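You operate a simulated robot arm through the tools that you are given. There is no shell and no other tool. Be economical: measure what you need, move in short steps, check, and stop when the job is done.

You run a simulated robot arm. Do the job below in one go: nothing can be reset, and whatever is moved stays where it is left.

JOB
Soap the sponge and scrub the dirty patch off the bottom of the sink.
Fine: one pump of soap; put the sponge back. What is to be rubbed or washed off counts as gone when no trace of it is left.

It is judged by the outcome, as a careful person would: the job done as asked, and still so three seconds after it is handed in. It fails if anything else is knocked over, pushed out of place, dropped, spilled or broken.

ROBOT AND FRAMES
A 6-joint arm with a two-finger parallel gripper, fixed in place. Base frame: the origin is at the foot of the arm, x ahead of it, y to its left, z up; the work surface is at about z = 0.92. Units: m, rad, N and s.
With the tool pointing down near the work surface it reaches from about 0.24 to 0.66 m from the base axis. Its first joint turns from -1.152 to 1.152 rad. Payload 2.9 kg.
The TCP is the grasp point between the finger pads, 0.03 m short of the fingertips. In the tool frame z runs along the fingers and y along their closing line. The gripper opens to 0.11 m. The fingers are 0.02 m wide and 0.01 m thick; the gripper's body (0.048 by 0.112 m) begins 0.055 m behind the TCP.
Orientation is that of the tool frame in the base frame, as a unit quaternion [x, y, z, w]. With the fingers straight down and closing along the base's y, the tool's x points along the base's -x, its y along +y and its z along -z.

CONTROLS
- The arm moves only by the tool apply_moves. Its argument "plan" is text: rows parted by semicolons, each of 7 numbers parted by spaces: the shift along the base's x, y, z in m, then the turn, a rotation vector about the base's x, y, z in degrees, then the closure, from 0 (fully open) to 1 (shut). In form: dx dy dz wx wy wz jaw; .... A call has 1 to 20 rows; each row is the pose to reach, as a shift and turn from the pose commanded when the call began. Rows are played at 5 a second. More than 0.05 m and 0.15 rad between two rows, or a gripper value outside its range, and nothing of the call is played. A pose out of reach is approached as far as the arm can. The call stops where the force on the tool passes 40 N (or 10 N more than at its start, if that is more) or the arm is blocked; 0.2 s more then pass. The fingers move at their own pace (about 0.108 m/s each) and stop on an object; they squeeze with about 34 N. The grip force told is the motor's: it shows also when the fingers shut on nothing. Time passes only in rows, and 0.2 s behind the last, so rows that repeat a pose let the fingers close. It gives the time, the measured TCP pose, the force on the tool (base axes), the opening and the grip force at its end, in the units of the frame above (readings bear some noise), with the torque about the TCP (base axes, N m) and any sound that the robot's microphone picked up.
- Cameras (640 x 400 px; columns grow to the right, rows downward): "scene" is fixed at [0.0772, 0.4263, 1.3965]; the picture's right is [-0.78, -0.63, 0.00], its down [-0.27, 0.34, -0.90] and it looks along [0.57, -0.70, -0.43] (base axes); focal length 267 px, centre (320, 200). "wrist" rides on the gripper at [0.072, 0.017, -0.103] in the tool frame; the picture's right is [-0.23, 0.97, 0.00], its down [-0.76, -0.18, -0.62] and it looks along [-0.61, -0.14, 0.78] (tool axes); focal length 222 px, centre (320, 200). There is no depth. A picture from a camera that has moved, and an enlarged one, comes with that camera's place and axes in the base frame and with its lens.
- snapshot(camera): a new picture of that camera. The clock stands still meanwhile.
- inspect(camera, box): a new picture of the part [left, top, right, bottom] of that camera's present view, enlarged. The clock stands still meanwhile.
- finish_job(): hands the job in; it is judged then, once.

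Work in short steps. Places have to be worked out from the pictures, the camera data and where the tool is seen: move nearer, look again, correct. Check each grasp and each placing, and mend what went wrong. You have 120 turns and 68 pictures in all, those below and enlarged ones among them. Open the gripper and draw the arm clear of the work before you hand the job in, unless the task says otherwise; then end with one line.

The tools are called after "Request:" by a JSON object that holds its "method" and its "body". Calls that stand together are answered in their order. apply_moves: Moves the arm, as the interface text tells. Its arguments: {"type":"object","properties":{"plan":{"type":"string"}},"required":["plan"]} The other tools are called the same way: snapshot (camera) takes a picture; inspect (camera, box) takes an enlarged picture of a part of a camera's view; finish_job () hands the job in.

At the start:

```text
t: 0.0
tool_pos: [0.3863, -0.0341, 1.3114]
ee_rot: [-0.001, 1.0, -0.001, 0.0]
wrist_force: [0.2, 0.1, 0.0]
ft_torque: [-0.02, 0.02, 0.04]
opening: 0.11
grip_force: 0.0
```

scene: 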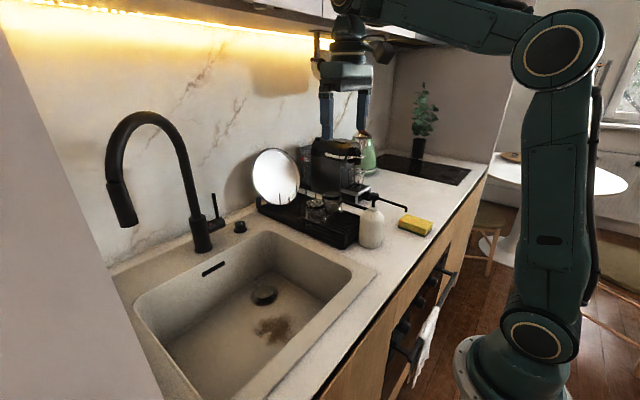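
wrist: 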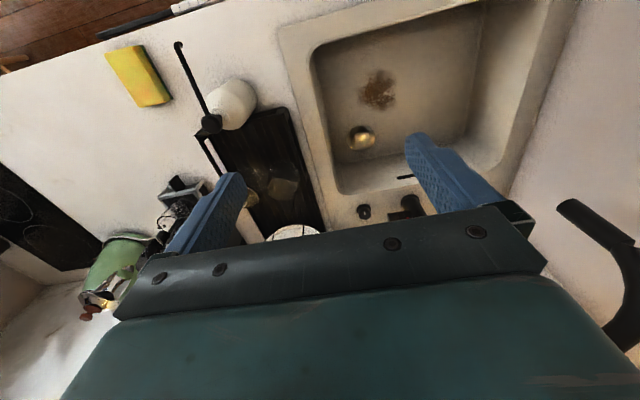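

I'll first look closely at the sponge, the soap pump and the sink.

Request:
{"method": "inspect", "body": {"camera": "scene", "box": [320, 170, 460, 258]}}

Request:
{"method": "inspect", "body": {"camera": "wrist", "box": [80, 20, 320, 170]}}

Request:
{"method": "inspect", "body": {"camera": "scene", "box": [110, 210, 390, 400]}}

```text
4.55 times, centred on (390, 214) of scene
camera zoom: at [0.0772, 0.4263, 1.3965], right [-0.78, -0.63, 0.0], down [-0.27, 0.34, -0.9], along [0.57, -0.7, -0.43], focal length 1214 px, centre (2, 136)
```

zoom: 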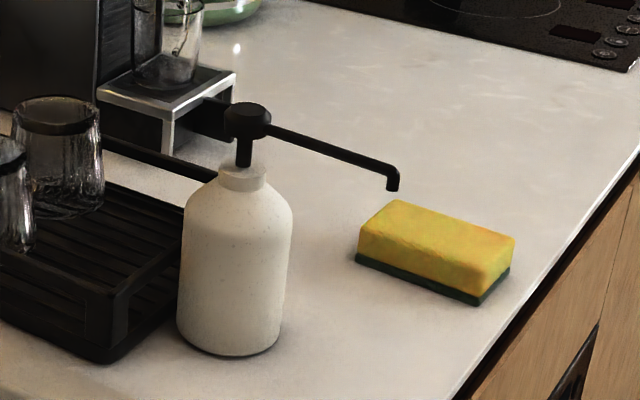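

```text
2.67 times, centred on (200, 95) of wrist
camera zoom: at [0.3136, -0.0153, 1.4157], right [0.23, 0.97, 0.0], down [0.76, -0.18, 0.62], along [0.61, -0.14, -0.78], focal length 592 px, centre (640, 480)
```

zoom: 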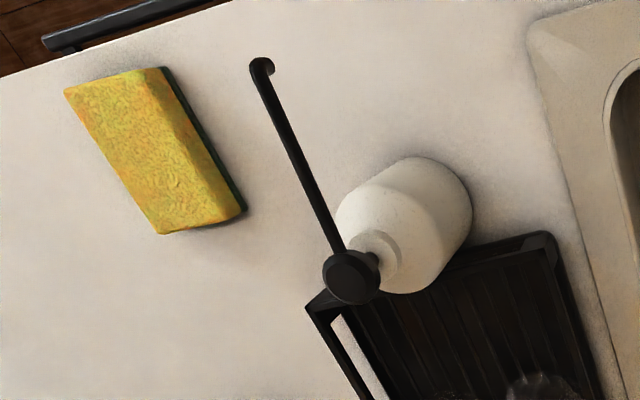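

```text
2.11 times, centred on (250, 305) of scene
camera zoom: at [0.0772, 0.4263, 1.3965], right [-0.78, -0.63, 0.0], down [-0.27, 0.34, -0.9], along [0.57, -0.7, -0.43], focal length 562 px, centre (467, -21)
```

zoom: 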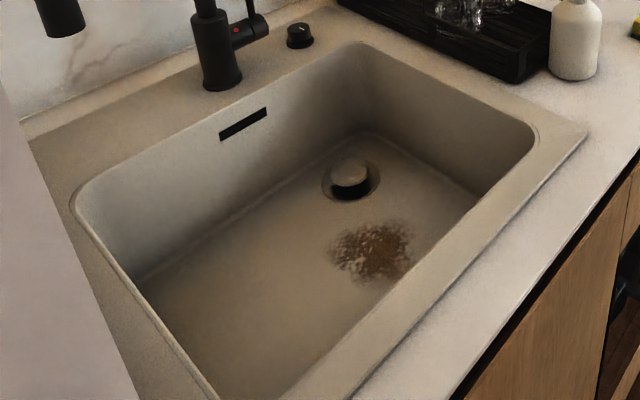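

Triangulating from both views: pump head top ≈ (0.392, -0.200, 1.088), nozzle outlet ≈ (0.293, -0.191, 1.065) pointing along -x. The sponge centre is ≈ (0.314, -0.366), about 9 cm long in x and 6 cm in y. I'll move above the sponge with the fingers nearer its -x end, so the hand stays clear of the nozzle later.

Request:
{"method": "apply_moves", "body": {"plan": "-0.013 -0.0415 0 0 0 0 0; -0.026 -0.083 0 0 0 0 0; -0.039 -0.1245 0 0 0 0 0; -0.052 -0.166 0 0 0 0 0; -0.065 -0.2075 0 0 0 0 0; -0.078 -0.249 0 0 0 0 0; -0.091 -0.2905 0 0 0 0 0; -0.104 -0.332 0 0 0 0 0; -0.104 -0.332 -0.045 0 0 0 0; -0.104 -0.332 -0.09 0 0 0 0; -0.104 -0.332 -0.135 0 0 0 0; -0.104 -0.332 -0.18 0 0 0 0; -0.104 -0.332 -0.22 0 0 0 0; -0.104 -0.332 -0.22 0 0 0 0"}}

Request:
{"method": "snapshot", "body": {"camera": "wrist"}}

Request:
{"method": "inspect", "body": {"camera": "scene", "box": [340, 130, 500, 258]}}

```text
t: 3.0
tool_pos: [0.2827, -0.3642, 1.0908]
ee_rot: [0.0, 1.0, -0.001, 0.0]
wrist_force: [0.5, 0.0, -0.1]
ft_torque: [0.03, 0.0, 0.05]
opening: 0.11
grip_force: 0.2
```

```text
62 pictures are left
camera wrist: at [0.2099, -0.3458, 1.1952], right [0.23, 0.97, 0.0], down [0.76, -0.18, 0.62], along [0.61, -0.14, -0.78], focal length 222 px, centre (320, 200)
```

wrist: 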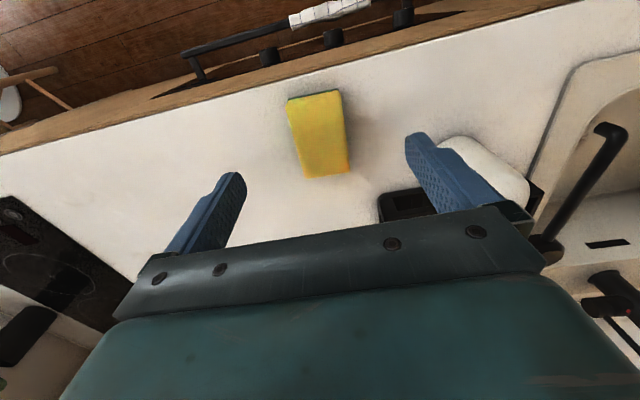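

```text
3.12 times, centred on (420, 194) of scene
camera zoom: at [0.0772, 0.4263, 1.3965], right [-0.78, -0.63, 0.0], down [-0.27, 0.34, -0.9], along [0.57, -0.7, -0.43], focal length 835 px, centre (8, 219)
```

zoom: 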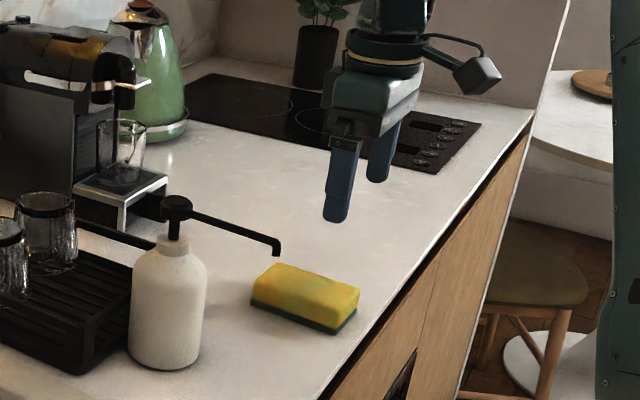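

The fingers straddle the sponge, whose -x end is ≈ 0.265. I'll descend to TCP z ≈ 0.960 and close.

Request:
{"method": "apply_moves", "body": {"plan": "-0.001 -0.001 -0.04 0 0 0 0; -0.001 -0.001 -0.08 0 0 0 0; -0.001 -0.001 -0.11 0 0 0 0; -0.001 -0.001 -0.131 0 0 0 0; -0.001 -0.001 -0.131 0 0 0 0.5; -0.001 -0.001 -0.131 0 0 0 0.7; -0.001 -0.001 -0.131 0 0 0 0.7; -0.001 -0.001 -0.131 0 0 0 0.7"}}

Request:
{"method": "snapshot", "body": {"camera": "wrist"}}

```text
t: 4.8
tool_pos: [0.2821, -0.3649, 0.9609]
ee_rot: [0.0, 1.0, -0.001, 0.0]
wrist_force: [0.0, -0.4, 0.2]
ft_torque: [-0.02, -0.05, 0.0]
opening: 0.058
grip_force: 33.8
```

```text
60 pictures are left
camera wrist: at [0.2095, -0.3475, 1.0645], right [0.23, 0.97, 0.0], down [0.76, -0.18, 0.62], along [0.61, -0.14, -0.78], focal length 222 px, centre (320, 200)
```

wrist: 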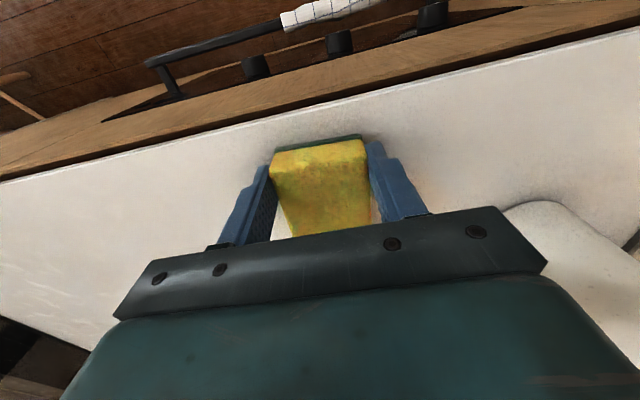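

The sponge is held (opening 0.058). The counter's front edge lies at x ≈ 0.25. I'll lift slightly, go to -x, then slide +y so the sponge's far part ends up under the outlet with the hand clear of the spout.

Request:
{"method": "apply_moves", "body": {"plan": "0 0 0.012 0 0 0 0.7; -0.018 -0.0 0.015 0 0 0 0.7; -0.037 0.0 0.015 0 0 0 0.7; -0.037 0.03 0.015 0 0 0 0.7; -0.037 0.06 0.015 0 0 0 0.7; -0.037 0.09 0.015 0 0 0 0.7; -0.037 0.115 0.015 0 0 0 0.7; -0.037 0.115 0.015 0 0 0 0.7"}}

Request:
{"method": "inspect", "body": {"camera": "scene", "box": [320, 130, 480, 258]}}

Request:
{"method": "snapshot", "body": {"camera": "wrist"}}

```text
t: 6.6
tool_pos: [0.2433, -0.2503, 0.9765]
ee_rot: [0.0, 1.0, 0.0, 0.0]
wrist_force: [0.0, 1.0, -0.3]
ft_torque: [0.01, 0.02, -0.01]
opening: 0.0581
grip_force: 34.1
```

```text
3.12 times, centred on (400, 194) of scene
camera zoom: at [0.0772, 0.4263, 1.3965], right [-0.78, -0.63, 0.0], down [-0.27, 0.34, -0.9], along [0.57, -0.7, -0.43], focal length 835 px, centre (70, 219)
```

zoom: 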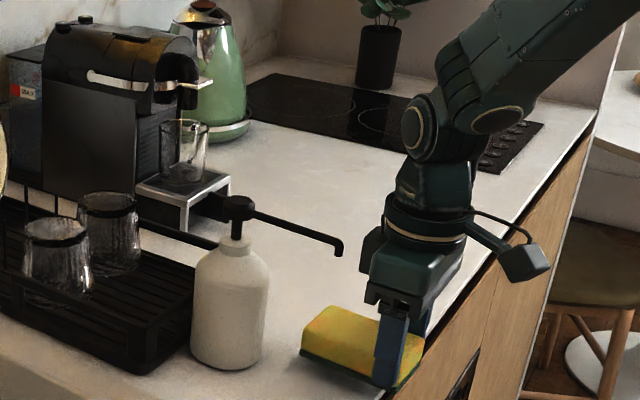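

```text
58 pictures are left
camera wrist: at [0.1706, -0.2322, 1.0801], right [0.23, 0.97, 0.0], down [0.76, -0.18, 0.62], along [0.61, -0.14, -0.78], focal length 222 px, centre (320, 200)
```

wrist: 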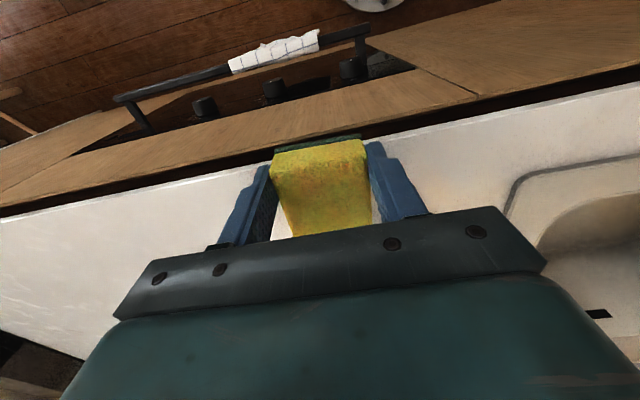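

There's a dark block near the hand's left side at spout height, so I'll look closer before going on.

Request:
{"method": "inspect", "body": {"camera": "scene", "box": [390, 175, 460, 235]}}

```text
6.67 times, centred on (425, 205) of scene
camera zoom: at [0.0772, 0.4263, 1.3965], right [-0.78, -0.63, 0.0], down [-0.27, 0.34, -0.9], along [0.57, -0.7, -0.43], focal length 1780 px, centre (-380, 167)
```

zoom: 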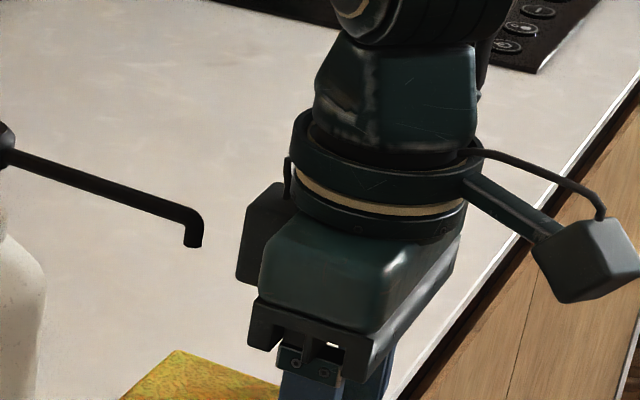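

A sensor box sticks out on the hand's +x side (to about 6 cm from the tool axis), which would hit the spout. I'll set the sponge down here, 2 cm further in, and regrasp with the hand tilted back so the box clears.

Request:
{"method": "apply_moves", "body": {"plan": "0.02 0 0 0 0 0 0.7; 0.02 0 -0.008 0 0 0 0.7; 0.02 0 -0.0155 0 0 0 0.7; 0.02 0 -0.0155 0 0 0 0.7; 0.02 0 -0.0155 0 0 0 0.3; 0.02 0 -0.0155 0 0 0 0.3; 0.02 0 0.02 0 0 0 0.3; 0.02 0 0.05 0 0 0 0.3; 0.01 0 0.05 0 -8 0 0.3; 0.0 0 0.05 0 -16 0 0.3; -0.005 0 0.05 0 -24 0 0.3; -0.005 0 0.05 0 -30 0 0.3; -0.005 0 0.05 0 -30 0 0.3"}}

Request:
{"method": "inspect", "body": {"camera": "scene", "box": [340, 150, 480, 262]}}

Request:
{"method": "snapshot", "body": {"camera": "wrist"}}

```text
t: 9.4
tool_pos: [0.2541, -0.2429, 1.0259]
ee_rot: [0.0, 0.966, -0.001, 0.259]
wrist_force: [0.1, -0.5, -0.1]
ft_torque: [0.01, -0.02, -0.02]
opening: 0.0769
grip_force: 0.1
out of reach, approached as far as the arm can: row 12, 13
```

```text
3.57 times, centred on (410, 206) of scene
camera zoom: at [0.0772, 0.4263, 1.3965], right [-0.78, -0.63, 0.0], down [-0.27, 0.34, -0.9], along [0.57, -0.7, -0.43], focal length 954 px, centre (-1, 179)
```

zoom: 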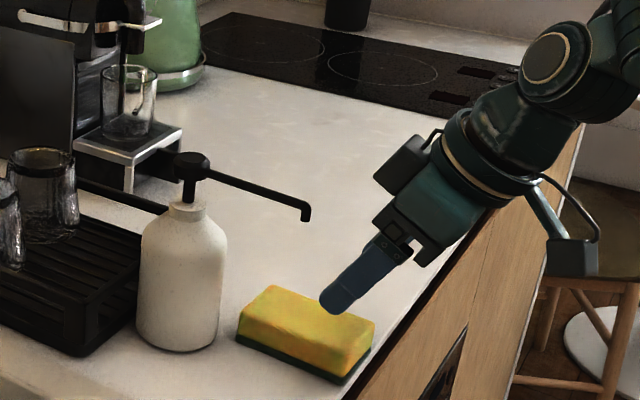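

```text
55 pictures are left
camera wrist: at [0.1389, -0.2256, 1.0791], right [0.2, 0.97, 0.11], down [0.35, -0.18, 0.92], along [0.92, -0.14, -0.37], focal length 222 px, centre (320, 200)
```

wrist: 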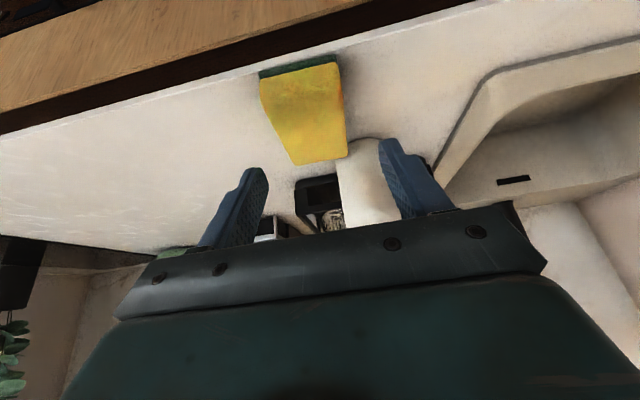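

Tilting back that far is at the arm's limit here. Instead I'll nudge the sponge about 5 cm in +y from its far side, with closed fingertips and the hand leaning toward -y, away from the spout. First I untilt and back off.

Request:
{"method": "apply_moves", "body": {"plan": "0 0 0.03 0 0 0 0.3; 0.01 -0.02 0.06 0 8 0 0.3; 0.02 -0.05 0.08 0 16 0 0.4; 0.03 -0.08 0.08 0 24 0 0.6; 0.04 -0.1 0.08 0 30 0 0.8; 0.04 -0.1 0.08 0 30 0 1; 0.04 -0.1 0.08 0 30 0 1"}}

```text
t: 11.0
tool_pos: [0.2941, -0.3431, 1.105]
ee_rot: [-0.001, 1.0, -0.001, 0.0]
wrist_force: [-0.4, 0.2, -0.5]
ft_torque: [0.03, -0.03, 0.05]
opening: 0.0
grip_force: 33.9
```

I'll roll the hand 32° so the tips point to +y, descend behind the sponge, and check before pushing.

Request:
{"method": "apply_moves", "body": {"plan": "0.002 0 0 8 0 0 1; 0.002 0 -0.03 16 0 0 1; 0.002 0 -0.06 24 0 0 1; 0.002 0 -0.1 32 0 0 1; 0.002 0 -0.135 32 0 0 1; 0.002 0 -0.147 32 0 0 1; 0.002 0.02 -0.147 32 0 0 1; 0.002 0.02 -0.147 32 0 0 1"}}

Request:
{"method": "inspect", "body": {"camera": "scene", "box": [340, 150, 480, 262]}}

Request:
{"method": "snapshot", "body": {"camera": "wrist"}}

```text
t: 12.8
tool_pos: [0.2968, -0.3238, 0.9581]
ee_rot: [0.0, 0.961, 0.275, -0.001]
wrist_force: [-0.3, 0.5, -0.8]
ft_torque: [0.01, 0.0, -0.01]
opening: 0.0
grip_force: 34.3
```

```text
3.57 times, centred on (410, 206) of scene
camera zoom: at [0.0772, 0.4263, 1.3965], right [-0.78, -0.63, 0.0], down [-0.27, 0.34, -0.9], along [0.57, -0.7, -0.43], focal length 954 px, centre (-1, 179)
```

zoom: 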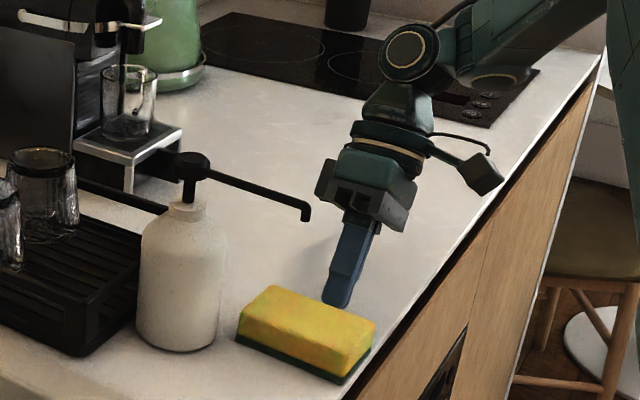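

```text
53 pictures are left
camera wrist: at [0.2241, -0.3632, 1.0548], right [0.23, 0.83, 0.52], down [0.76, -0.48, 0.43], along [0.61, 0.29, -0.74], focal length 222 px, centre (320, 200)
```

wrist: 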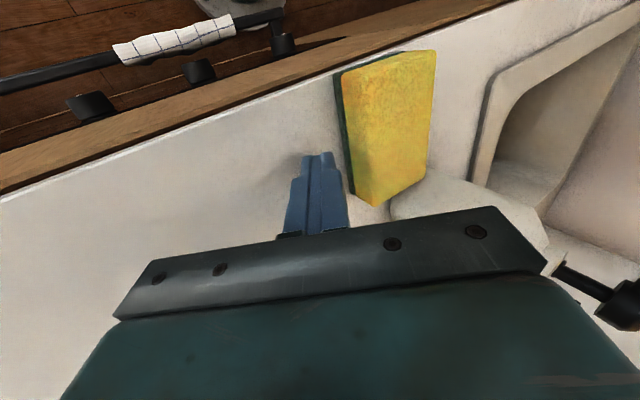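

The tips sit behind the sponge's middle and the hand leans away from the spout. I'll push +y slowly.

Request:
{"method": "apply_moves", "body": {"plan": "0 0.015 0 0 0 0 1; 0 0.03 0 0 0 0 1; 0 0.042 0 0 0 0 1; 0 0.052 0 0 0 0 1; 0 0.062 0 0 0 0 1; 0 0.07 0 0 0 0 1; 0 0.075 0 0 0 0 1; 0 0.075 0 0 0 0 1"}}

Request:
{"method": "inspect", "body": {"camera": "scene", "box": [340, 150, 480, 262]}}

Request:
{"method": "snapshot", "body": {"camera": "wrist"}}

```text
t: 14.6
tool_pos: [0.2975, -0.2488, 0.9587]
ee_rot: [0.0, 0.961, 0.275, -0.001]
wrist_force: [-0.4, 0.0, 0.6]
ft_torque: [0.04, -0.03, 0.02]
opening: 0.0
grip_force: 34.1
```

```text
3.57 times, centred on (410, 206) of scene
camera zoom: at [0.0772, 0.4263, 1.3965], right [-0.78, -0.63, 0.0], down [-0.27, 0.34, -0.9], along [0.57, -0.7, -0.43], focal length 954 px, centre (-1, 179)
```

zoom: 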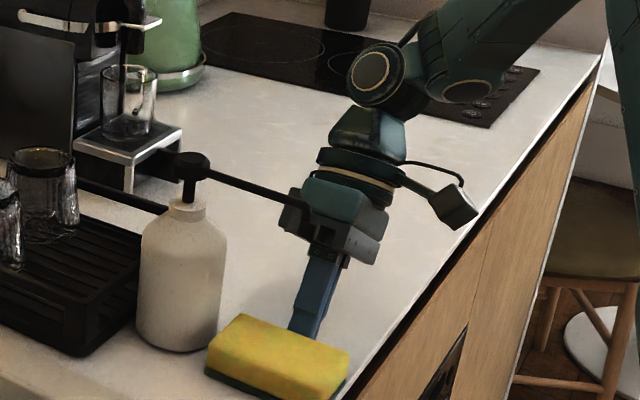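

```text
51 pictures are left
camera wrist: at [0.2241, -0.2874, 1.0552], right [0.23, 0.83, 0.52], down [0.76, -0.48, 0.44], along [0.61, 0.29, -0.74], focal length 222 px, centre (320, 200)
```

wrist: 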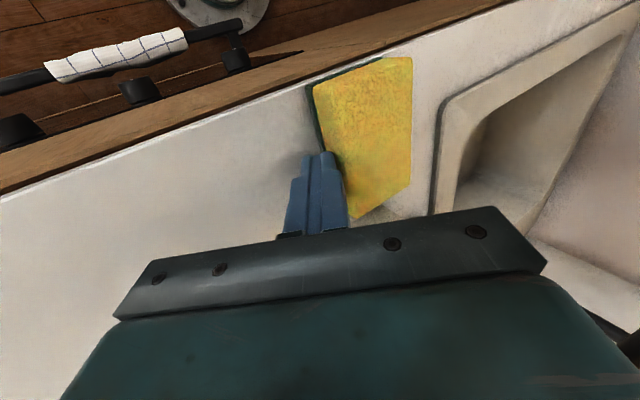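

The sponge now spans x 0.25–0.34, y -0.22 to -0.16, centred under the outlet. I'll back away, rise, untilt and go above the pump head.

Request:
{"method": "apply_moves", "body": {"plan": "0 -0.03 0 0 0 0 1; 0 -0.06 0.01 0 0 0 1; 0 -0.07 0.05 0 0 0 1; 0 -0.07 0.095 0 0 0 1; 0 -0.07 0.14 -8 0 0 1; 0 -0.07 0.185 -16 0 0 1; 0 -0.06 0.22 -24 0 0 1; 0.02 -0.04 0.22 -32 0 0 1; 0.05 -0.01 0.22 -32 0 0 1; 0.075 0.02 0.22 -32 0 0 1; 0.0945 0.049 0.215 -32 0 0 1; 0.0945 0.049 0.21 -32 0 0 1; 0.0945 0.049 0.21 -32 0 0 1"}}

Request:
{"method": "inspect", "body": {"camera": "scene", "box": [320, 130, 460, 242]}}

Request:
{"method": "snapshot", "body": {"camera": "wrist"}}

```text
t: 17.4
tool_pos: [0.4152, -0.1945, 1.1974]
ee_rot: [0.001, 1.0, 0.021, -0.002]
wrist_force: [0.0, -0.3, 0.2]
ft_torque: [-0.02, -0.01, -0.03]
opening: 0.0001
grip_force: 34.0
out of reach, approached as far as the arm can: row 4, 5, 6, 8, 9, 10, 11, 12
```

```text
3.57 times, centred on (390, 186) of scene
camera zoom: at [0.0772, 0.4263, 1.3965], right [-0.78, -0.63, 0.0], down [-0.27, 0.34, -0.9], along [0.57, -0.7, -0.43], focal length 954 px, centre (70, 250)
```

zoom: 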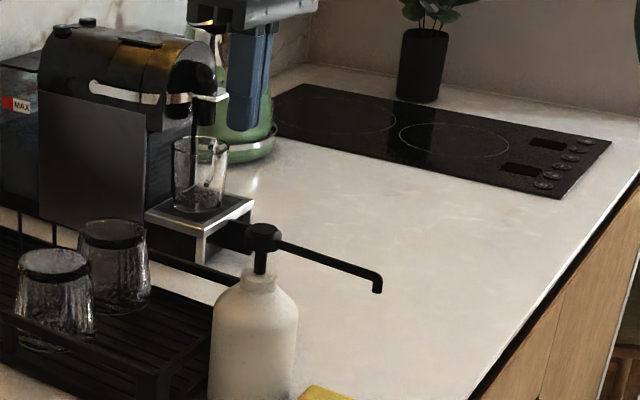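

```text
49 pictures are left
camera wrist: at [0.3418, -0.1815, 1.3016], right [0.23, 0.97, 0.04], down [0.76, -0.21, 0.61], along [0.6, -0.11, -0.79], focal length 222 px, centre (320, 200)
```

wrist: 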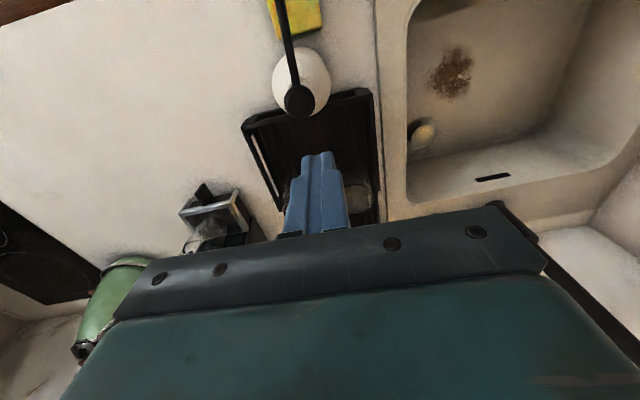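

The arm was still settling. I'll hold a moment to read the true pose; the pump head re-measures at (0.391, -0.202).

Request:
{"method": "apply_moves", "body": {"plan": "0 0 0 0 0 0 1; 0 0 0 0 0 0 1"}}

```text
t: 18.0
tool_pos: [0.4149, -0.1951, 1.1959]
ee_rot: [0.002, 1.0, 0.022, -0.001]
wrist_force: [0.1, -0.3, 0.8]
ft_torque: [0.01, 0.0, -0.01]
opening: 0.0
grip_force: 34.4
```

Correct to directly above the pump head with the tips about 1.5 cm above it.

Request:
{"method": "apply_moves", "body": {"plan": "-0.012 -0.004 0 -1.3 0 0 1; -0.024 -0.007 -0.01 -2.5 0 0 1; -0.024 -0.007 -0.04 -2.5 0 0 1; -0.024 -0.007 -0.06 -2.5 0 0 1; -0.024 -0.007 -0.06 -2.5 0 0 1"}}

Request:
{"method": "inspect", "body": {"camera": "scene", "box": [320, 150, 440, 246]}}

Request:
{"method": "snapshot", "body": {"camera": "wrist"}}

```text
t: 19.2
tool_pos: [0.4079, -0.2241, 1.2051]
ee_rot: [0.0, 1.0, -0.022, -0.002]
wrist_force: [0.0, 0.5, -0.6]
ft_torque: [0.01, -0.01, 0.03]
opening: 0.0002
grip_force: 33.7
out of reach, approached as far as the arm can: row 1, 2, 3, 4, 5
```

```text
4.17 times, centred on (380, 198) of scene
camera zoom: at [0.0772, 0.4263, 1.3965], right [-0.78, -0.63, 0.0], down [-0.27, 0.34, -0.9], along [0.57, -0.7, -0.43], focal length 1113 px, centre (70, 208)
```

zoom: 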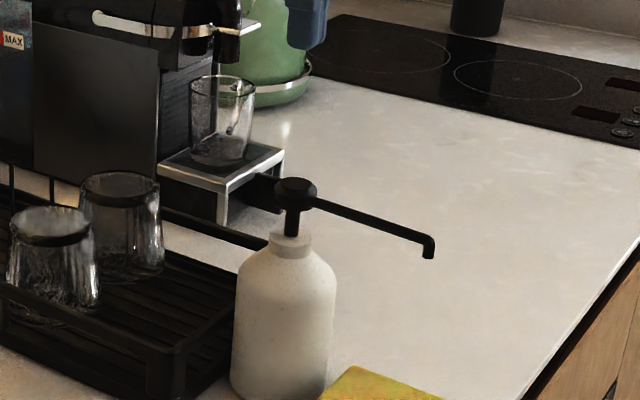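

```text
47 pictures are left
camera wrist: at [0.3352, -0.203, 1.3079], right [0.23, 0.97, -0.04], down [0.76, -0.15, 0.63], along [0.61, -0.18, -0.78], focal length 222 px, centre (320, 200)
```

wrist: 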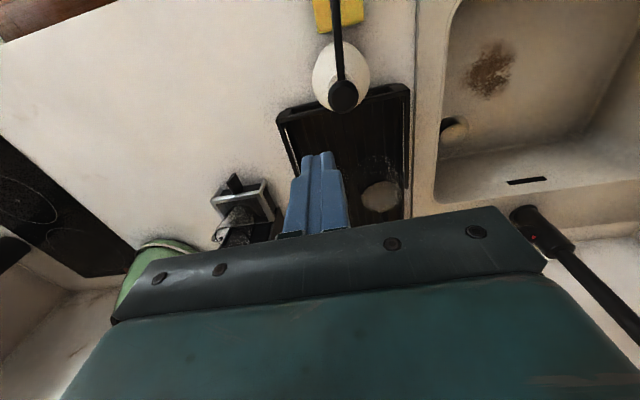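

The arm seems stuck in an awkward posture, so I'll look at the whole scene.

Request:
{"method": "snapshot", "body": {"camera": "scene"}}

```text
46 pictures are left
```

scene: 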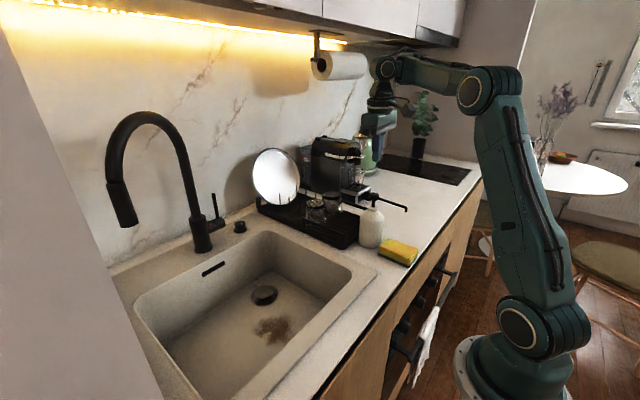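

The posture looks normal otherwise, so I'll try small steps toward the target, levelling the tool.

Request:
{"method": "apply_moves", "body": {"plan": "-0.005 0.005 0 1.2 0 0 1; -0.01 0.012 -0.005 2.5 0 0 1; -0.017 0.022 -0.01 2.5 0 0 1; -0.017 0.022 -0.02 2.5 0 0 1"}}

```text
t: 20.2
tool_pos: [0.4011, -0.2091, 1.2026]
ee_rot: [0.0, 1.0, 0.001, -0.002]
wrist_force: [0.3, 0.1, 0.7]
ft_torque: [0.0, -0.01, -0.03]
opening: 0.0
grip_force: 33.8
out of reach, approached as far as the arm can: row 3, 4
```

Descending is refused here. I'll go up toward the starting pose to regain a good arm configuration.

Request:
{"method": "apply_moves", "body": {"plan": "0 0.02 0.03 0 0 0 1; 0 0.04 0.06 0 0 0 1; -0.003 0.07 0.09 0 0 0 1; -0.006 0.1 0.108 0 0 0 1; -0.01 0.14 0.108 0 0 0 1; -0.015 0.175 0.108 0 0 0 1; -0.015 0.175 0.108 0 0 0 1"}}

Request:
{"method": "snapshot", "body": {"camera": "scene"}}

```text
t: 21.8
tool_pos: [0.376, -0.0286, 1.2919]
ee_rot: [0.0, 1.0, -0.001, 0.0]
wrist_force: [-0.2, 0.7, 0.7]
ft_torque: [0.0, 0.01, 0.0]
opening: 0.0002
grip_force: 33.9
out of reach, approached as far as the arm can: row 2
```

```text
45 pictures are left
```

scene: 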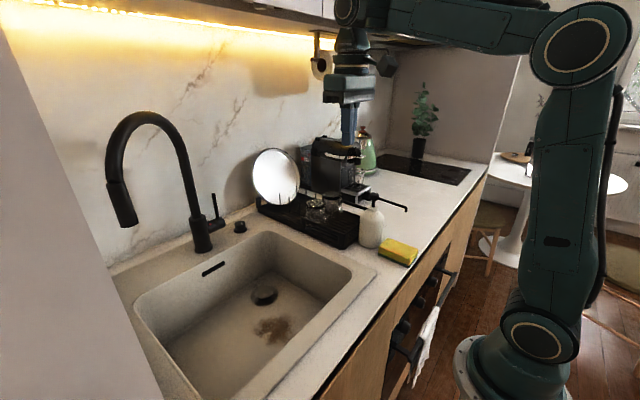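

Back in a normal posture. Now I approach above the pump head from here.

Request:
{"method": "apply_moves", "body": {"plan": "0.003 -0.04 0 0 0 0 1; 0.006 -0.08 0 0 0 0 1; 0.01 -0.12 0 0 0 0 1; 0.013 -0.15 -0.02 0 0 0 1; 0.015 -0.173 -0.05 0 0 0 1; 0.015 -0.173 -0.09 0 0 0 1; 0.015 -0.173 -0.125 0 0 0 1; 0.015 -0.173 -0.15 0 0 0 1; 0.015 -0.173 -0.15 0 0 0 1"}}

```text
t: 23.8
tool_pos: [0.3906, -0.2018, 1.145]
ee_rot: [0.0, 1.0, -0.001, 0.0]
wrist_force: [0.3, 0.0, -0.3]
ft_torque: [0.01, -0.01, 0.0]
opening: 0.0
grip_force: 33.7
```

Reached (0.391, -0.202, 1.145), with the tips at 1.115. I'll check the alignment before pressing.

Request:
{"method": "inspect", "body": {"camera": "scene", "box": [320, 150, 440, 246]}}

Request:
{"method": "snapshot", "body": {"camera": "wrist"}}

```text
4.17 times, centred on (380, 198) of scene
camera zoom: at [0.0772, 0.4263, 1.3965], right [-0.78, -0.63, 0.0], down [-0.27, 0.34, -0.9], along [0.57, -0.7, -0.43], focal length 1113 px, centre (70, 208)
```

zoom: 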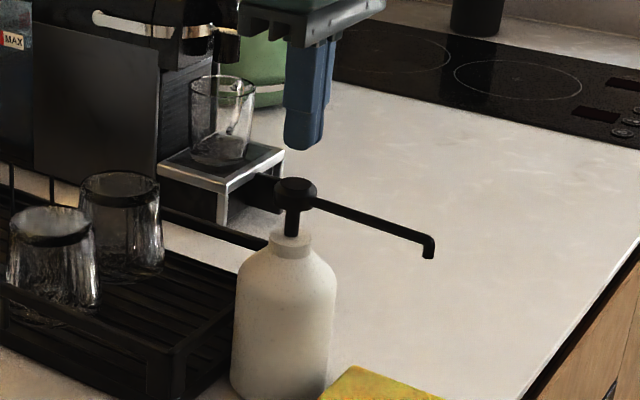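

```text
43 pictures are left
camera wrist: at [0.3182, -0.1838, 1.2489], right [0.23, 0.97, 0.0], down [0.76, -0.18, 0.62], along [0.61, -0.14, -0.78], focal length 222 px, centre (320, 200)
```

wrist: 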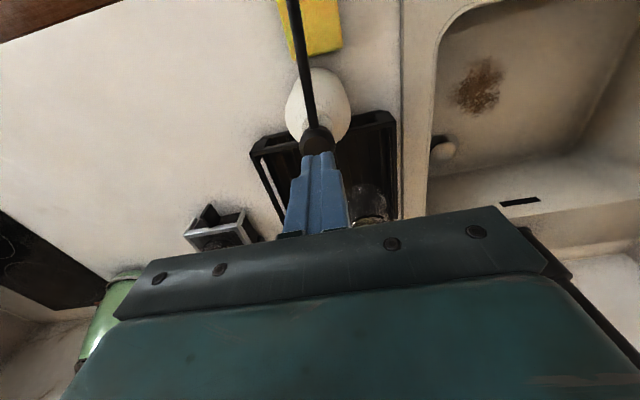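

The tips are aligned over the head. I'll press down slowly in one stroke.

Request:
{"method": "apply_moves", "body": {"plan": "0 0 -0.015 0 0 0 1; 0 0 -0.024 0 0 0 1; 0 0 -0.03 0 0 0 1; 0 0 -0.034 0 0 0 1; 0 0 -0.038 0 0 0 1; 0 0 -0.042 0 0 0 1; 0 0 -0.046 0 0 0 1; 0 0 -0.046 0 0 0 1"}}

Request:
{"method": "inspect", "body": {"camera": "scene", "box": [320, 170, 440, 266]}}

```text
t: 25.7
tool_pos: [0.392, -0.201, 1.1047]
ee_rot: [0.0, 1.0, -0.004, 0.004]
wrist_force: [-5.4, 2.1, 20.4]
ft_torque: [0.05, 0.25, 0.0]
opening: 0.0004
grip_force: 34.0
stopped in row 8: the force on the tool passed its limit at 41 N (the readings are from after the stop); the commanded pose is now the measured one
```

```text
4.17 times, centred on (380, 218) of scene
camera zoom: at [0.0768, 0.4265, 1.3965], right [-0.78, -0.63, 0.0], down [-0.27, 0.34, -0.9], along [0.57, -0.7, -0.43], focal length 1113 px, centre (70, 125)
```

zoom: 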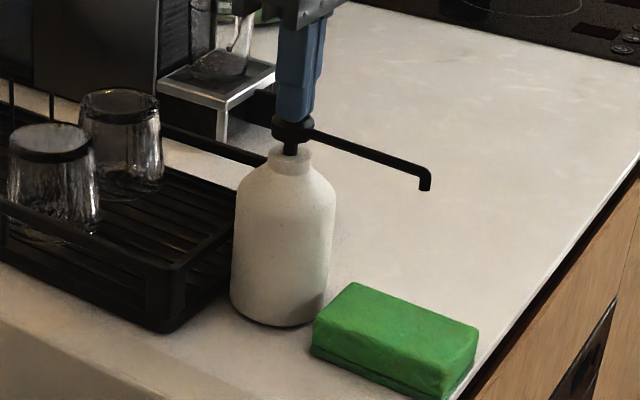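

The sponge has turned green with soap after one pump. I'll rise off the pump, move to the -x side, open partly, and tilt back 25° for a grasp of the sponge's near end.

Request:
{"method": "apply_moves", "body": {"plan": "0 0 0.03 0 0 0 1; 0 0 0.07 0 0 0 1; 0 0 0.11 0 0 0 1; -0.03 0.003 0.12 0 0 0 0.8; -0.07 0.006 0.12 0 0 0 0.5; -0.11 0.01 0.12 0 0 0 0.3; -0.15 0.011 0.11 0 -6 0 0.25; -0.15 0.011 0.09 0 -13 0 0.25; -0.15 0.011 0.06 0 -20 0 0.25; -0.15 0.011 0.03 0 -25 0 0.25; -0.15 0.011 0.0 0 -25 0 0.25; -0.15 0.011 0.0 0 -25 0 0.25"}}

Request:
{"method": "inspect", "body": {"camera": "scene", "box": [340, 150, 480, 262]}}

Request:
{"method": "snapshot", "body": {"camera": "wrist"}}

```text
t: 28.3
tool_pos: [0.2422, -0.1906, 1.1035]
ee_rot: [0.001, 0.976, -0.003, 0.22]
wrist_force: [-0.6, -0.2, 1.9]
ft_torque: [0.0, -0.02, 0.03]
opening: 0.0827
grip_force: 0.0
```

```text
3.57 times, centred on (410, 206) of scene
camera zoom: at [0.0772, 0.4263, 1.3965], right [-0.78, -0.63, 0.0], down [-0.27, 0.34, -0.9], along [0.57, -0.7, -0.43], focal length 954 px, centre (-1, 179)
```

zoom: 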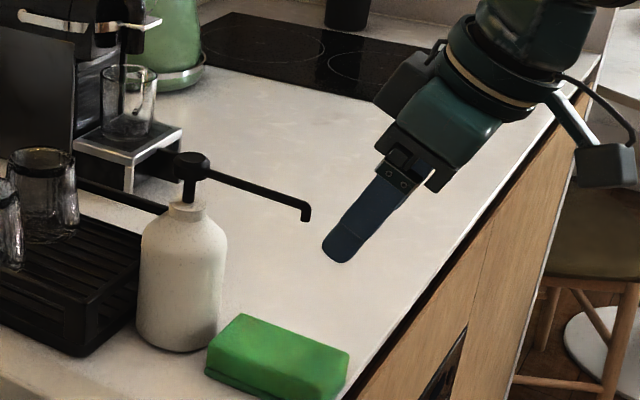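

```text
40 pictures are left
camera wrist: at [0.1315, -0.1725, 1.1646], right [0.21, 0.97, 0.09], down [0.42, -0.17, 0.89], along [0.88, -0.15, -0.45], focal length 222 px, centre (320, 200)
```

wrist: 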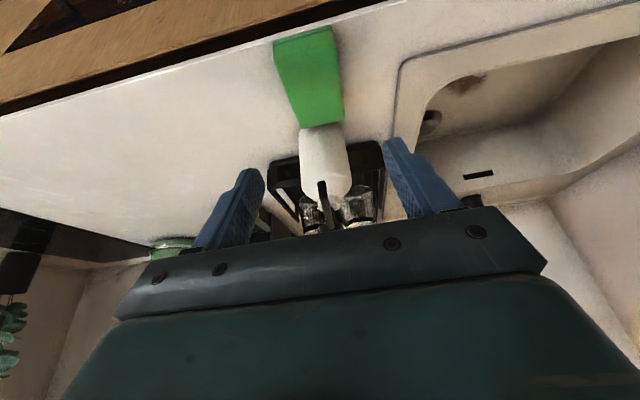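

The tilt is reachable here and the sponge's axis is at y ≈ -0.189. I'll descend vertically onto its near end.

Request:
{"method": "apply_moves", "body": {"plan": "0.004 0.001 -0.04 0 0 0 0.25; 0.004 0.001 -0.08 0 0 0 0.25; 0.004 0.001 -0.11 0 0 0 0.25; 0.004 0.001 -0.11 0 0 0 0.25"}}

Request:
{"method": "inspect", "body": {"camera": "scene", "box": [340, 150, 480, 262]}}

```text
t: 29.3
tool_pos: [0.2468, -0.1902, 0.9898]
ee_rot: [0.001, 0.976, -0.003, 0.22]
wrist_force: [1.2, 0.3, 0.7]
ft_torque: [0.0, 0.02, -0.02]
opening: 0.0827
grip_force: 0.0
```

```text
3.57 times, centred on (410, 206) of scene
camera zoom: at [0.0772, 0.4263, 1.3965], right [-0.78, -0.63, 0.0], down [-0.27, 0.34, -0.9], along [0.57, -0.7, -0.43], focal length 954 px, centre (-1, 179)
```

zoom: 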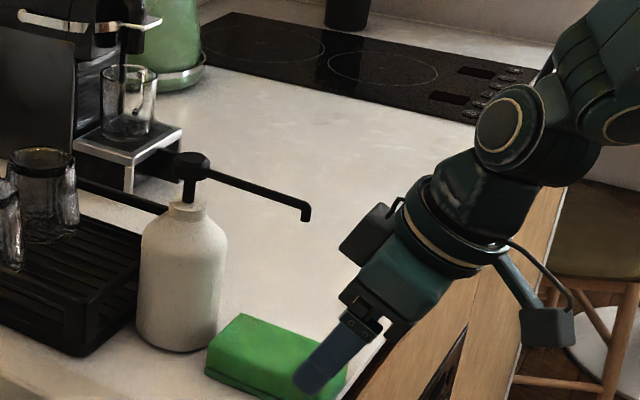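

There's good clearance to the spout. I'll go down the last 3 cm and close.

Request:
{"method": "apply_moves", "body": {"plan": "0.002 0 -0.015 0 0 0 0.25; 0.002 0 -0.028 0 0 0 0.25; 0.002 0 -0.028 0 0 0 0.5; 0.002 0 -0.028 0 0 0 0.7; 0.002 0 -0.028 0 0 0 0.7; 0.002 0 -0.028 0 0 0 0.7"}}

Request:
{"method": "snapshot", "body": {"camera": "wrist"}}

Request:
{"method": "inspect", "body": {"camera": "scene", "box": [340, 150, 480, 262]}}

```text
t: 30.7
tool_pos: [0.2495, -0.1909, 0.9629]
ee_rot: [0.001, 0.976, -0.002, 0.219]
wrist_force: [-0.7, 0.8, -0.2]
ft_torque: [0.01, 0.04, 0.0]
opening: 0.0581
grip_force: 34.4
```

```text
38 pictures are left
camera wrist: at [0.1394, -0.1723, 1.0253], right [0.21, 0.97, 0.09], down [0.42, -0.18, 0.89], along [0.88, -0.15, -0.45], focal length 222 px, centre (320, 200)
```

wrist: 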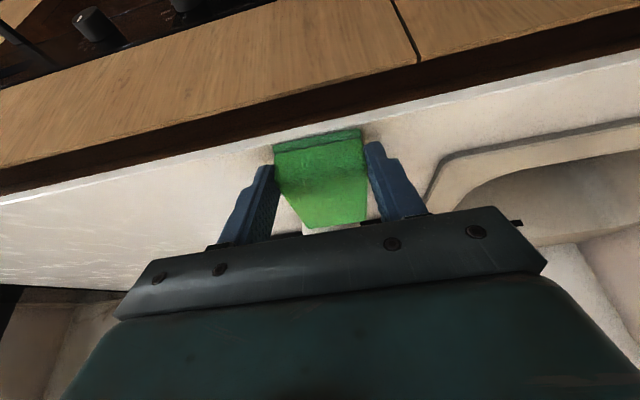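

```text
3.57 times, centred on (410, 206) of scene
camera zoom: at [0.0772, 0.4263, 1.3965], right [-0.78, -0.63, 0.0], down [-0.27, 0.34, -0.9], along [0.57, -0.7, -0.43], focal length 954 px, centre (-1, 179)
```

zoom: 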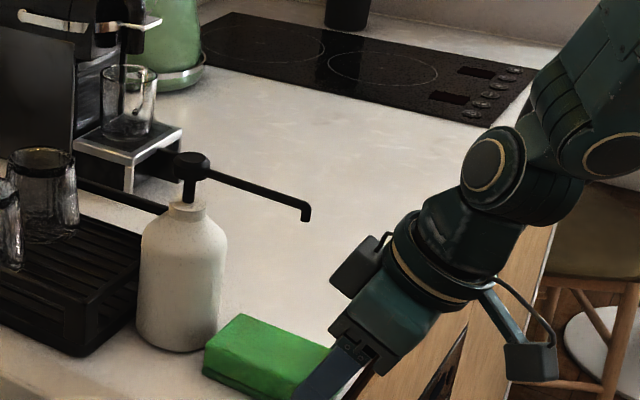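

Holding the soaped sponge (opening 0.058). I'll slide it out in -y from under the spout, lift high, and set it on the free counter near (0.41, -0.36), where I can regrasp it upright.

Request:
{"method": "apply_moves", "body": {"plan": "0 -0.01 0.01 0 0 0 0.7; 0 -0.035 0.012 0 0 0 0.7; 0.002 -0.06 0.015 0 0 0 0.7; 0.002 -0.062 0.055 0 0 0 0.7; 0.002 -0.062 0.1 0 0 0 0.7; 0.002 -0.062 0.145 0 0 0 0.7; 0.002 -0.062 0.19 0 0 0 0.7; 0.002 -0.062 0.225 0 0 0 0.7; 0.03 -0.09 0.225 0 0 0 0.7; 0.06 -0.12 0.225 0 0 0 0.7; 0.09 -0.145 0.225 0 0 0 0.7; 0.118 -0.168 0.225 0 0 0 0.7; 0.118 -0.168 0.185 0 0 0 0.7; 0.118 -0.168 0.145 0 0 0 0.7; 0.118 -0.168 0.105 0 0 0 0.7; 0.118 -0.168 0.105 0 0 0 0.7"}}

Request:
{"method": "snapshot", "body": {"camera": "scene"}}

Request:
{"method": "snapshot", "body": {"camera": "wrist"}}

```text
t: 34.1
tool_pos: [0.37, -0.3594, 1.0683]
ee_rot: [0.0, 0.976, -0.003, 0.22]
wrist_force: [0.8, 0.5, 0.3]
ft_torque: [-0.04, 0.01, -0.01]
opening: 0.058
grip_force: 33.5
out of reach, approached as far as the arm can: row 8
```

```text
36 pictures are left
```

scene: 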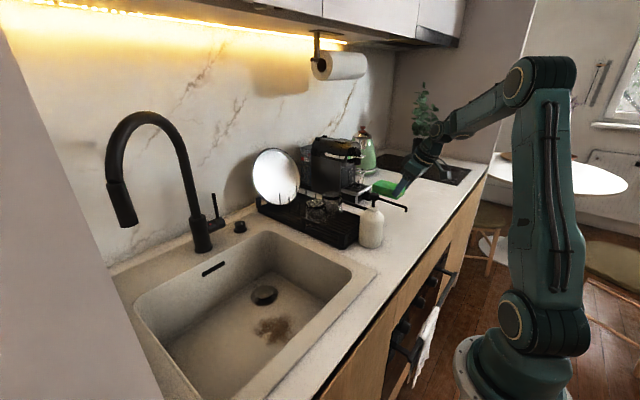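

```text
35 pictures are left
camera wrist: at [0.2604, -0.3404, 1.1308], right [0.21, 0.97, 0.09], down [0.42, -0.17, 0.89], along [0.88, -0.15, -0.45], focal length 222 px, centre (320, 200)
```

wrist: 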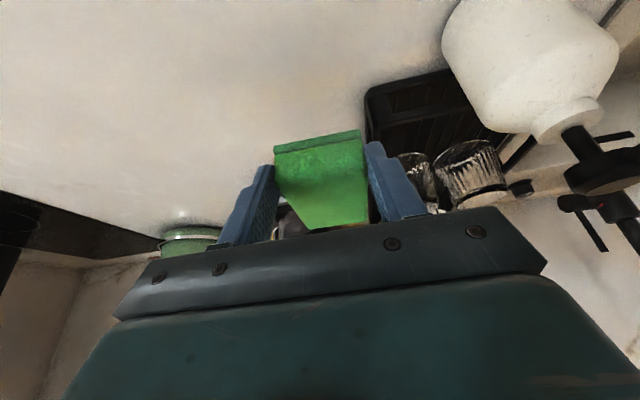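

The area below is free (the coffee stand begins at about x 0.54). I'll lower to the counter, release, and raise.

Request:
{"method": "apply_moves", "body": {"plan": "0 0 -0.04 0 0 0 0.7; 0 0 -0.075 0 0 0 0.7; 0 0 -0.095 0 0 0 0.7; 0 0 -0.104 0 0 0 0.7; 0 0 -0.104 0 0 0 0.7; 0 0 -0.104 0 0 0 0.3; 0 0 -0.104 0 0 0 0.25; 0 0 -0.07 0 0 0 0.25; 0 0 -0.03 0 0 0 0.25; 0.01 0 0.01 0 8 0 0.25; 0.02 0 0.04 0 16 0 0.25; 0.03 0 0.05 0 25 0 0.25; 0.03 0 0.05 0 25 0 0.25"}}

Request:
{"method": "snapshot", "body": {"camera": "wrist"}}

```text
refused: row 12 steps farther than a row can; nothing moved
```

```text
34 pictures are left
camera wrist: at [0.2604, -0.3404, 1.1308], right [0.21, 0.97, 0.09], down [0.42, -0.17, 0.89], along [0.88, -0.15, -0.45], focal length 222 px, centre (320, 200)
```

wrist: 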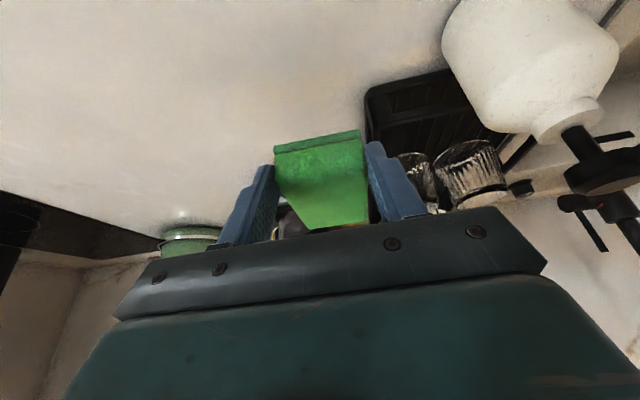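

One row turned too far, so I'll repeat it with smaller turn steps.

Request:
{"method": "apply_moves", "body": {"plan": "0 0 -0.04 0 0 0 0.7; 0 0 -0.075 0 0 0 0.7; 0 0 -0.095 0 0 0 0.7; 0 0 -0.104 0 0 0 0.7; 0 0 -0.104 0 0 0 0.7; 0 0 -0.104 0 0 0 0.3; 0 0 -0.104 0 0 0 0.25; 0 0 -0.07 0 0 0 0.25; 0 0 -0.03 0 0 0 0.25; 0.01 0 0.01 0 7 0 0.25; 0.02 0 0.04 0 14 0 0.25; 0.03 0 0.05 0 21 0 0.25; 0.03 0 0.05 0 25 0 0.25; 0.03 0 0.05 0 25 0 0.25"}}

Request:
{"method": "snapshot", "body": {"camera": "wrist"}}

```text
t: 37.1
tool_pos: [0.3974, -0.3579, 1.1172]
ee_rot: [-0.001, 1.0, -0.001, 0.002]
wrist_force: [0.9, -1.3, 0.0]
ft_torque: [-0.05, -0.02, 0.0]
opening: 0.0822
grip_force: 0.1
```

```text
33 pictures are left
camera wrist: at [0.3234, -0.3398, 1.2213], right [0.23, 0.97, 0.0], down [0.76, -0.18, 0.63], along [0.61, -0.14, -0.78], focal length 222 px, centre (320, 200)
```

wrist: 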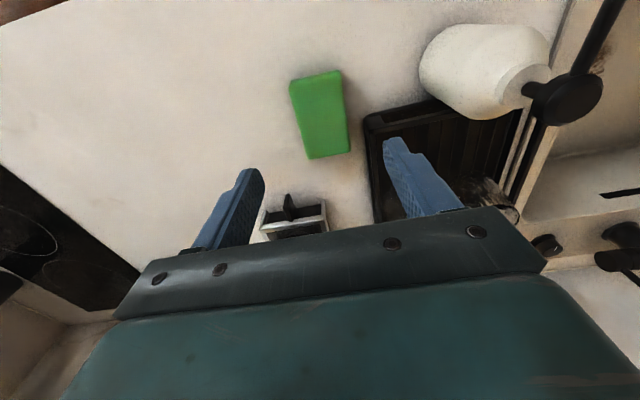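

The sponge now lies flat with its centre at ≈ (0.412, -0.357). I'll grasp it near the centre, opening less to stay clear of the tray.

Request:
{"method": "apply_moves", "body": {"plan": "0.006 0.001 -0.04 0 0 0 0.36; 0.008 0.001 -0.08 0 0 0 0.36; 0.008 0.001 -0.115 0 0 0 0.36; 0.008 0.001 -0.135 0 0 0 0.36; 0.008 0.001 -0.148 0 0 0 0.36; 0.008 0.001 -0.154 0 0 0 0.36; 0.008 0.001 -0.154 0 0 0 0.7; 0.008 0.001 -0.154 0 0 0 0.7; 0.008 0.001 -0.154 0 0 0 0.7"}}

Request:
{"method": "snapshot", "body": {"camera": "wrist"}}

```text
t: 39.1
tool_pos: [0.4046, -0.3577, 0.9646]
ee_rot: [0.0, 1.0, -0.002, 0.003]
wrist_force: [0.4, -1.2, 1.8]
ft_torque: [-0.09, -0.08, -0.01]
opening: 0.0583
grip_force: 33.7
```

```text
32 pictures are left
camera wrist: at [0.3316, -0.3393, 1.0682], right [0.23, 0.97, 0.0], down [0.76, -0.18, 0.63], along [0.61, -0.15, -0.78], focal length 222 px, centre (320, 200)
```

wrist: 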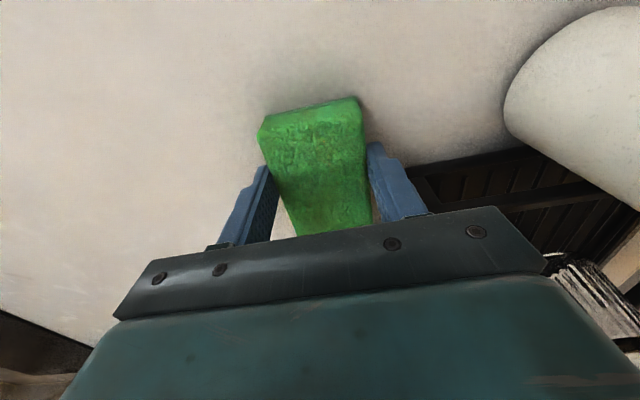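

Firmly held. I'll lift above everything and carry it over the sink, with the patch estimated at (0.49, 0.11) and the floor at z ≈ 0.75, then look.

Request:
{"method": "apply_moves", "body": {"plan": "0 0 0.045 0 0 0 0.7; 0 0 0.09 0 0 0 0.7; 0 0 0.135 0 0 0 0.7; 0 0 0.18 0 0 0 0.7; 0 0 0.225 0 0 0 0.7; 0 0 0.265 0 0 0 0.7; 0 0.04 0.265 0 0 0 0.7; 0 0.085 0.265 0 0 0 0.7; 0 0.13 0.265 0 0 0 0.7; 0 0.175 0.265 0 0 0 0.7; 0 0.22 0.265 0 0 0 0.7; 0.005 0.265 0.265 0 0 0 0.7; 0.01 0.31 0.265 0 0 0 0.7; 0.02 0.355 0.265 0 0 0 0.7; 0.035 0.395 0.265 0 0 0 0.7; 0.05 0.43 0.265 0 0 0 0.7; 0.06 0.465 0.265 0 0 0 0.7; 0.06 0.465 0.265 0 0 0 0.7"}}

Request:
{"method": "snapshot", "body": {"camera": "wrist"}}

Request:
{"method": "snapshot", "body": {"camera": "scene"}}

```text
t: 42.9
tool_pos: [0.4641, 0.1076, 1.228]
ee_rot: [0.001, 1.0, -0.002, 0.004]
wrist_force: [0.4, 0.0, -0.6]
ft_torque: [0.01, 0.04, -0.02]
opening: 0.0579
grip_force: 33.8
```

```text
31 pictures are left
camera wrist: at [0.3898, 0.1256, 1.3316], right [0.23, 0.97, 0.0], down [0.76, -0.17, 0.63], along [0.61, -0.15, -0.78], focal length 222 px, centre (320, 200)
```

wrist: 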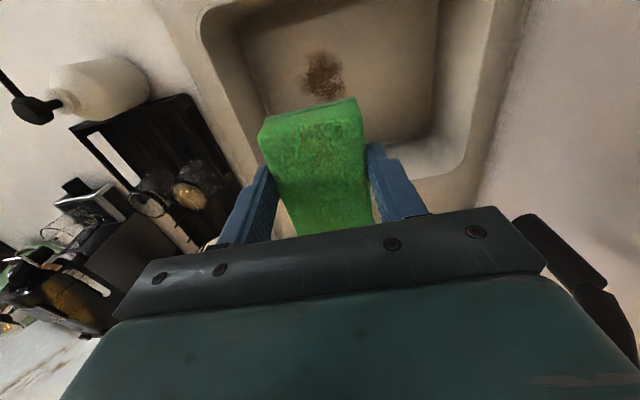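

```text
30 pictures are left
```

scene: 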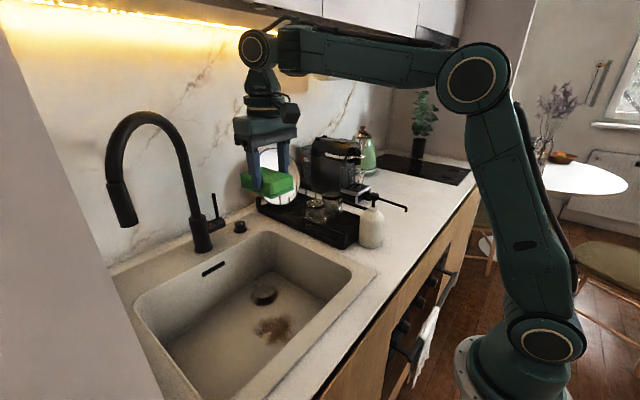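

The patch spans about x 0.436–0.541, y 0.057–0.15. The wrist camera housing must stay clear of the front rim at x ≈ 0.35, so I'll keep TCP x ≥ 0.465. I'll descend above the patch centre to a few cm over the floor.

Request:
{"method": "apply_moves", "body": {"plan": "0.01 0 -0.045 0 0 0 0.7; 0.02 0 -0.09 0 0 0 0.7; 0.027 -0.002 -0.135 0 0 0 0.7; 0.027 -0.002 -0.18 0 0 0 0.7; 0.027 -0.002 -0.225 0 0 0 0.7; 0.027 -0.002 -0.27 0 0 0 0.7; 0.027 -0.002 -0.31 0 0 0 0.7; 0.027 -0.002 -0.35 0 0 0 0.7; 0.027 -0.002 -0.38 0 0 0 0.7; 0.027 -0.002 -0.395 0 0 0 0.7; 0.027 -0.002 -0.395 0 0 0 0.7"}}

Request:
{"method": "snapshot", "body": {"camera": "wrist"}}

Request:
{"method": "inspect", "body": {"camera": "scene", "box": [150, 180, 390, 372]}}

```text
t: 45.3
tool_pos: [0.6171, 0.1304, 0.8799]
ee_rot: [0.0, 1.0, -0.004, 0.002]
wrist_force: [0.9, -0.6, -0.3]
ft_torque: [-0.01, -0.04, 0.02]
opening: 0.0581
grip_force: 34.0
out of reach, approached as far as the arm can: row 2, 3, 4, 5, 6, 7, 8, 9, 10, 11
```

```text
29 pictures are left
camera wrist: at [0.5437, 0.1489, 0.9831], right [0.23, 0.97, 0.0], down [0.76, -0.17, 0.63], along [0.61, -0.15, -0.78], focal length 222 px, centre (320, 200)
```

wrist: 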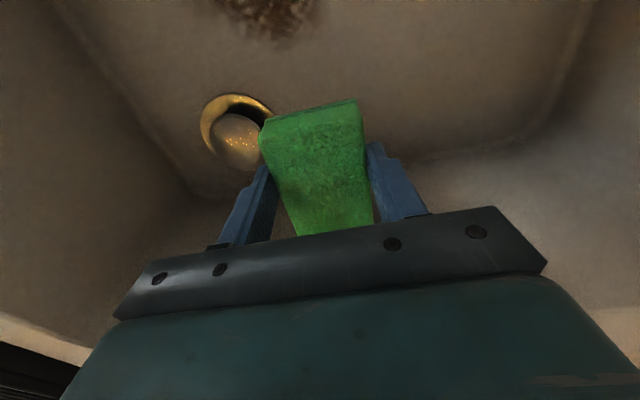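

```text
2.08 times, centred on (270, 276) of scene
camera zoom: at [0.0772, 0.4263, 1.3965], right [-0.78, -0.63, 0.0], down [-0.27, 0.34, -0.9], along [0.57, -0.7, -0.43], focal length 556 px, centre (424, 42)
```

zoom: 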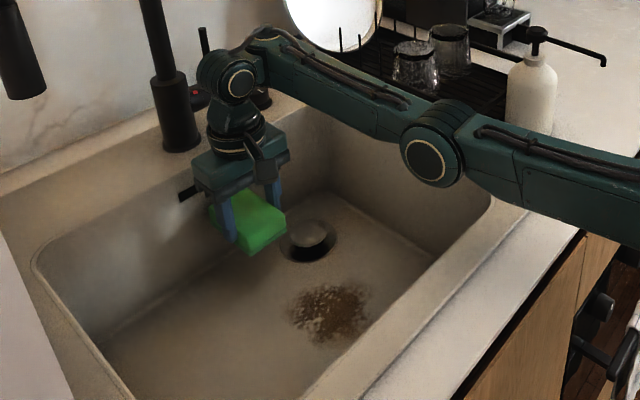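

The arm has drifted outward into an odd posture, though nothing was touched. I'll check the whole view before recovering upward.

Request:
{"method": "snapshot", "body": {"camera": "scene"}}

```text
27 pictures are left
```

scene: 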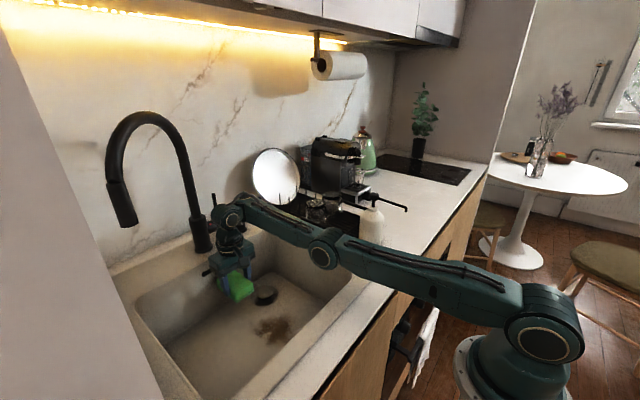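

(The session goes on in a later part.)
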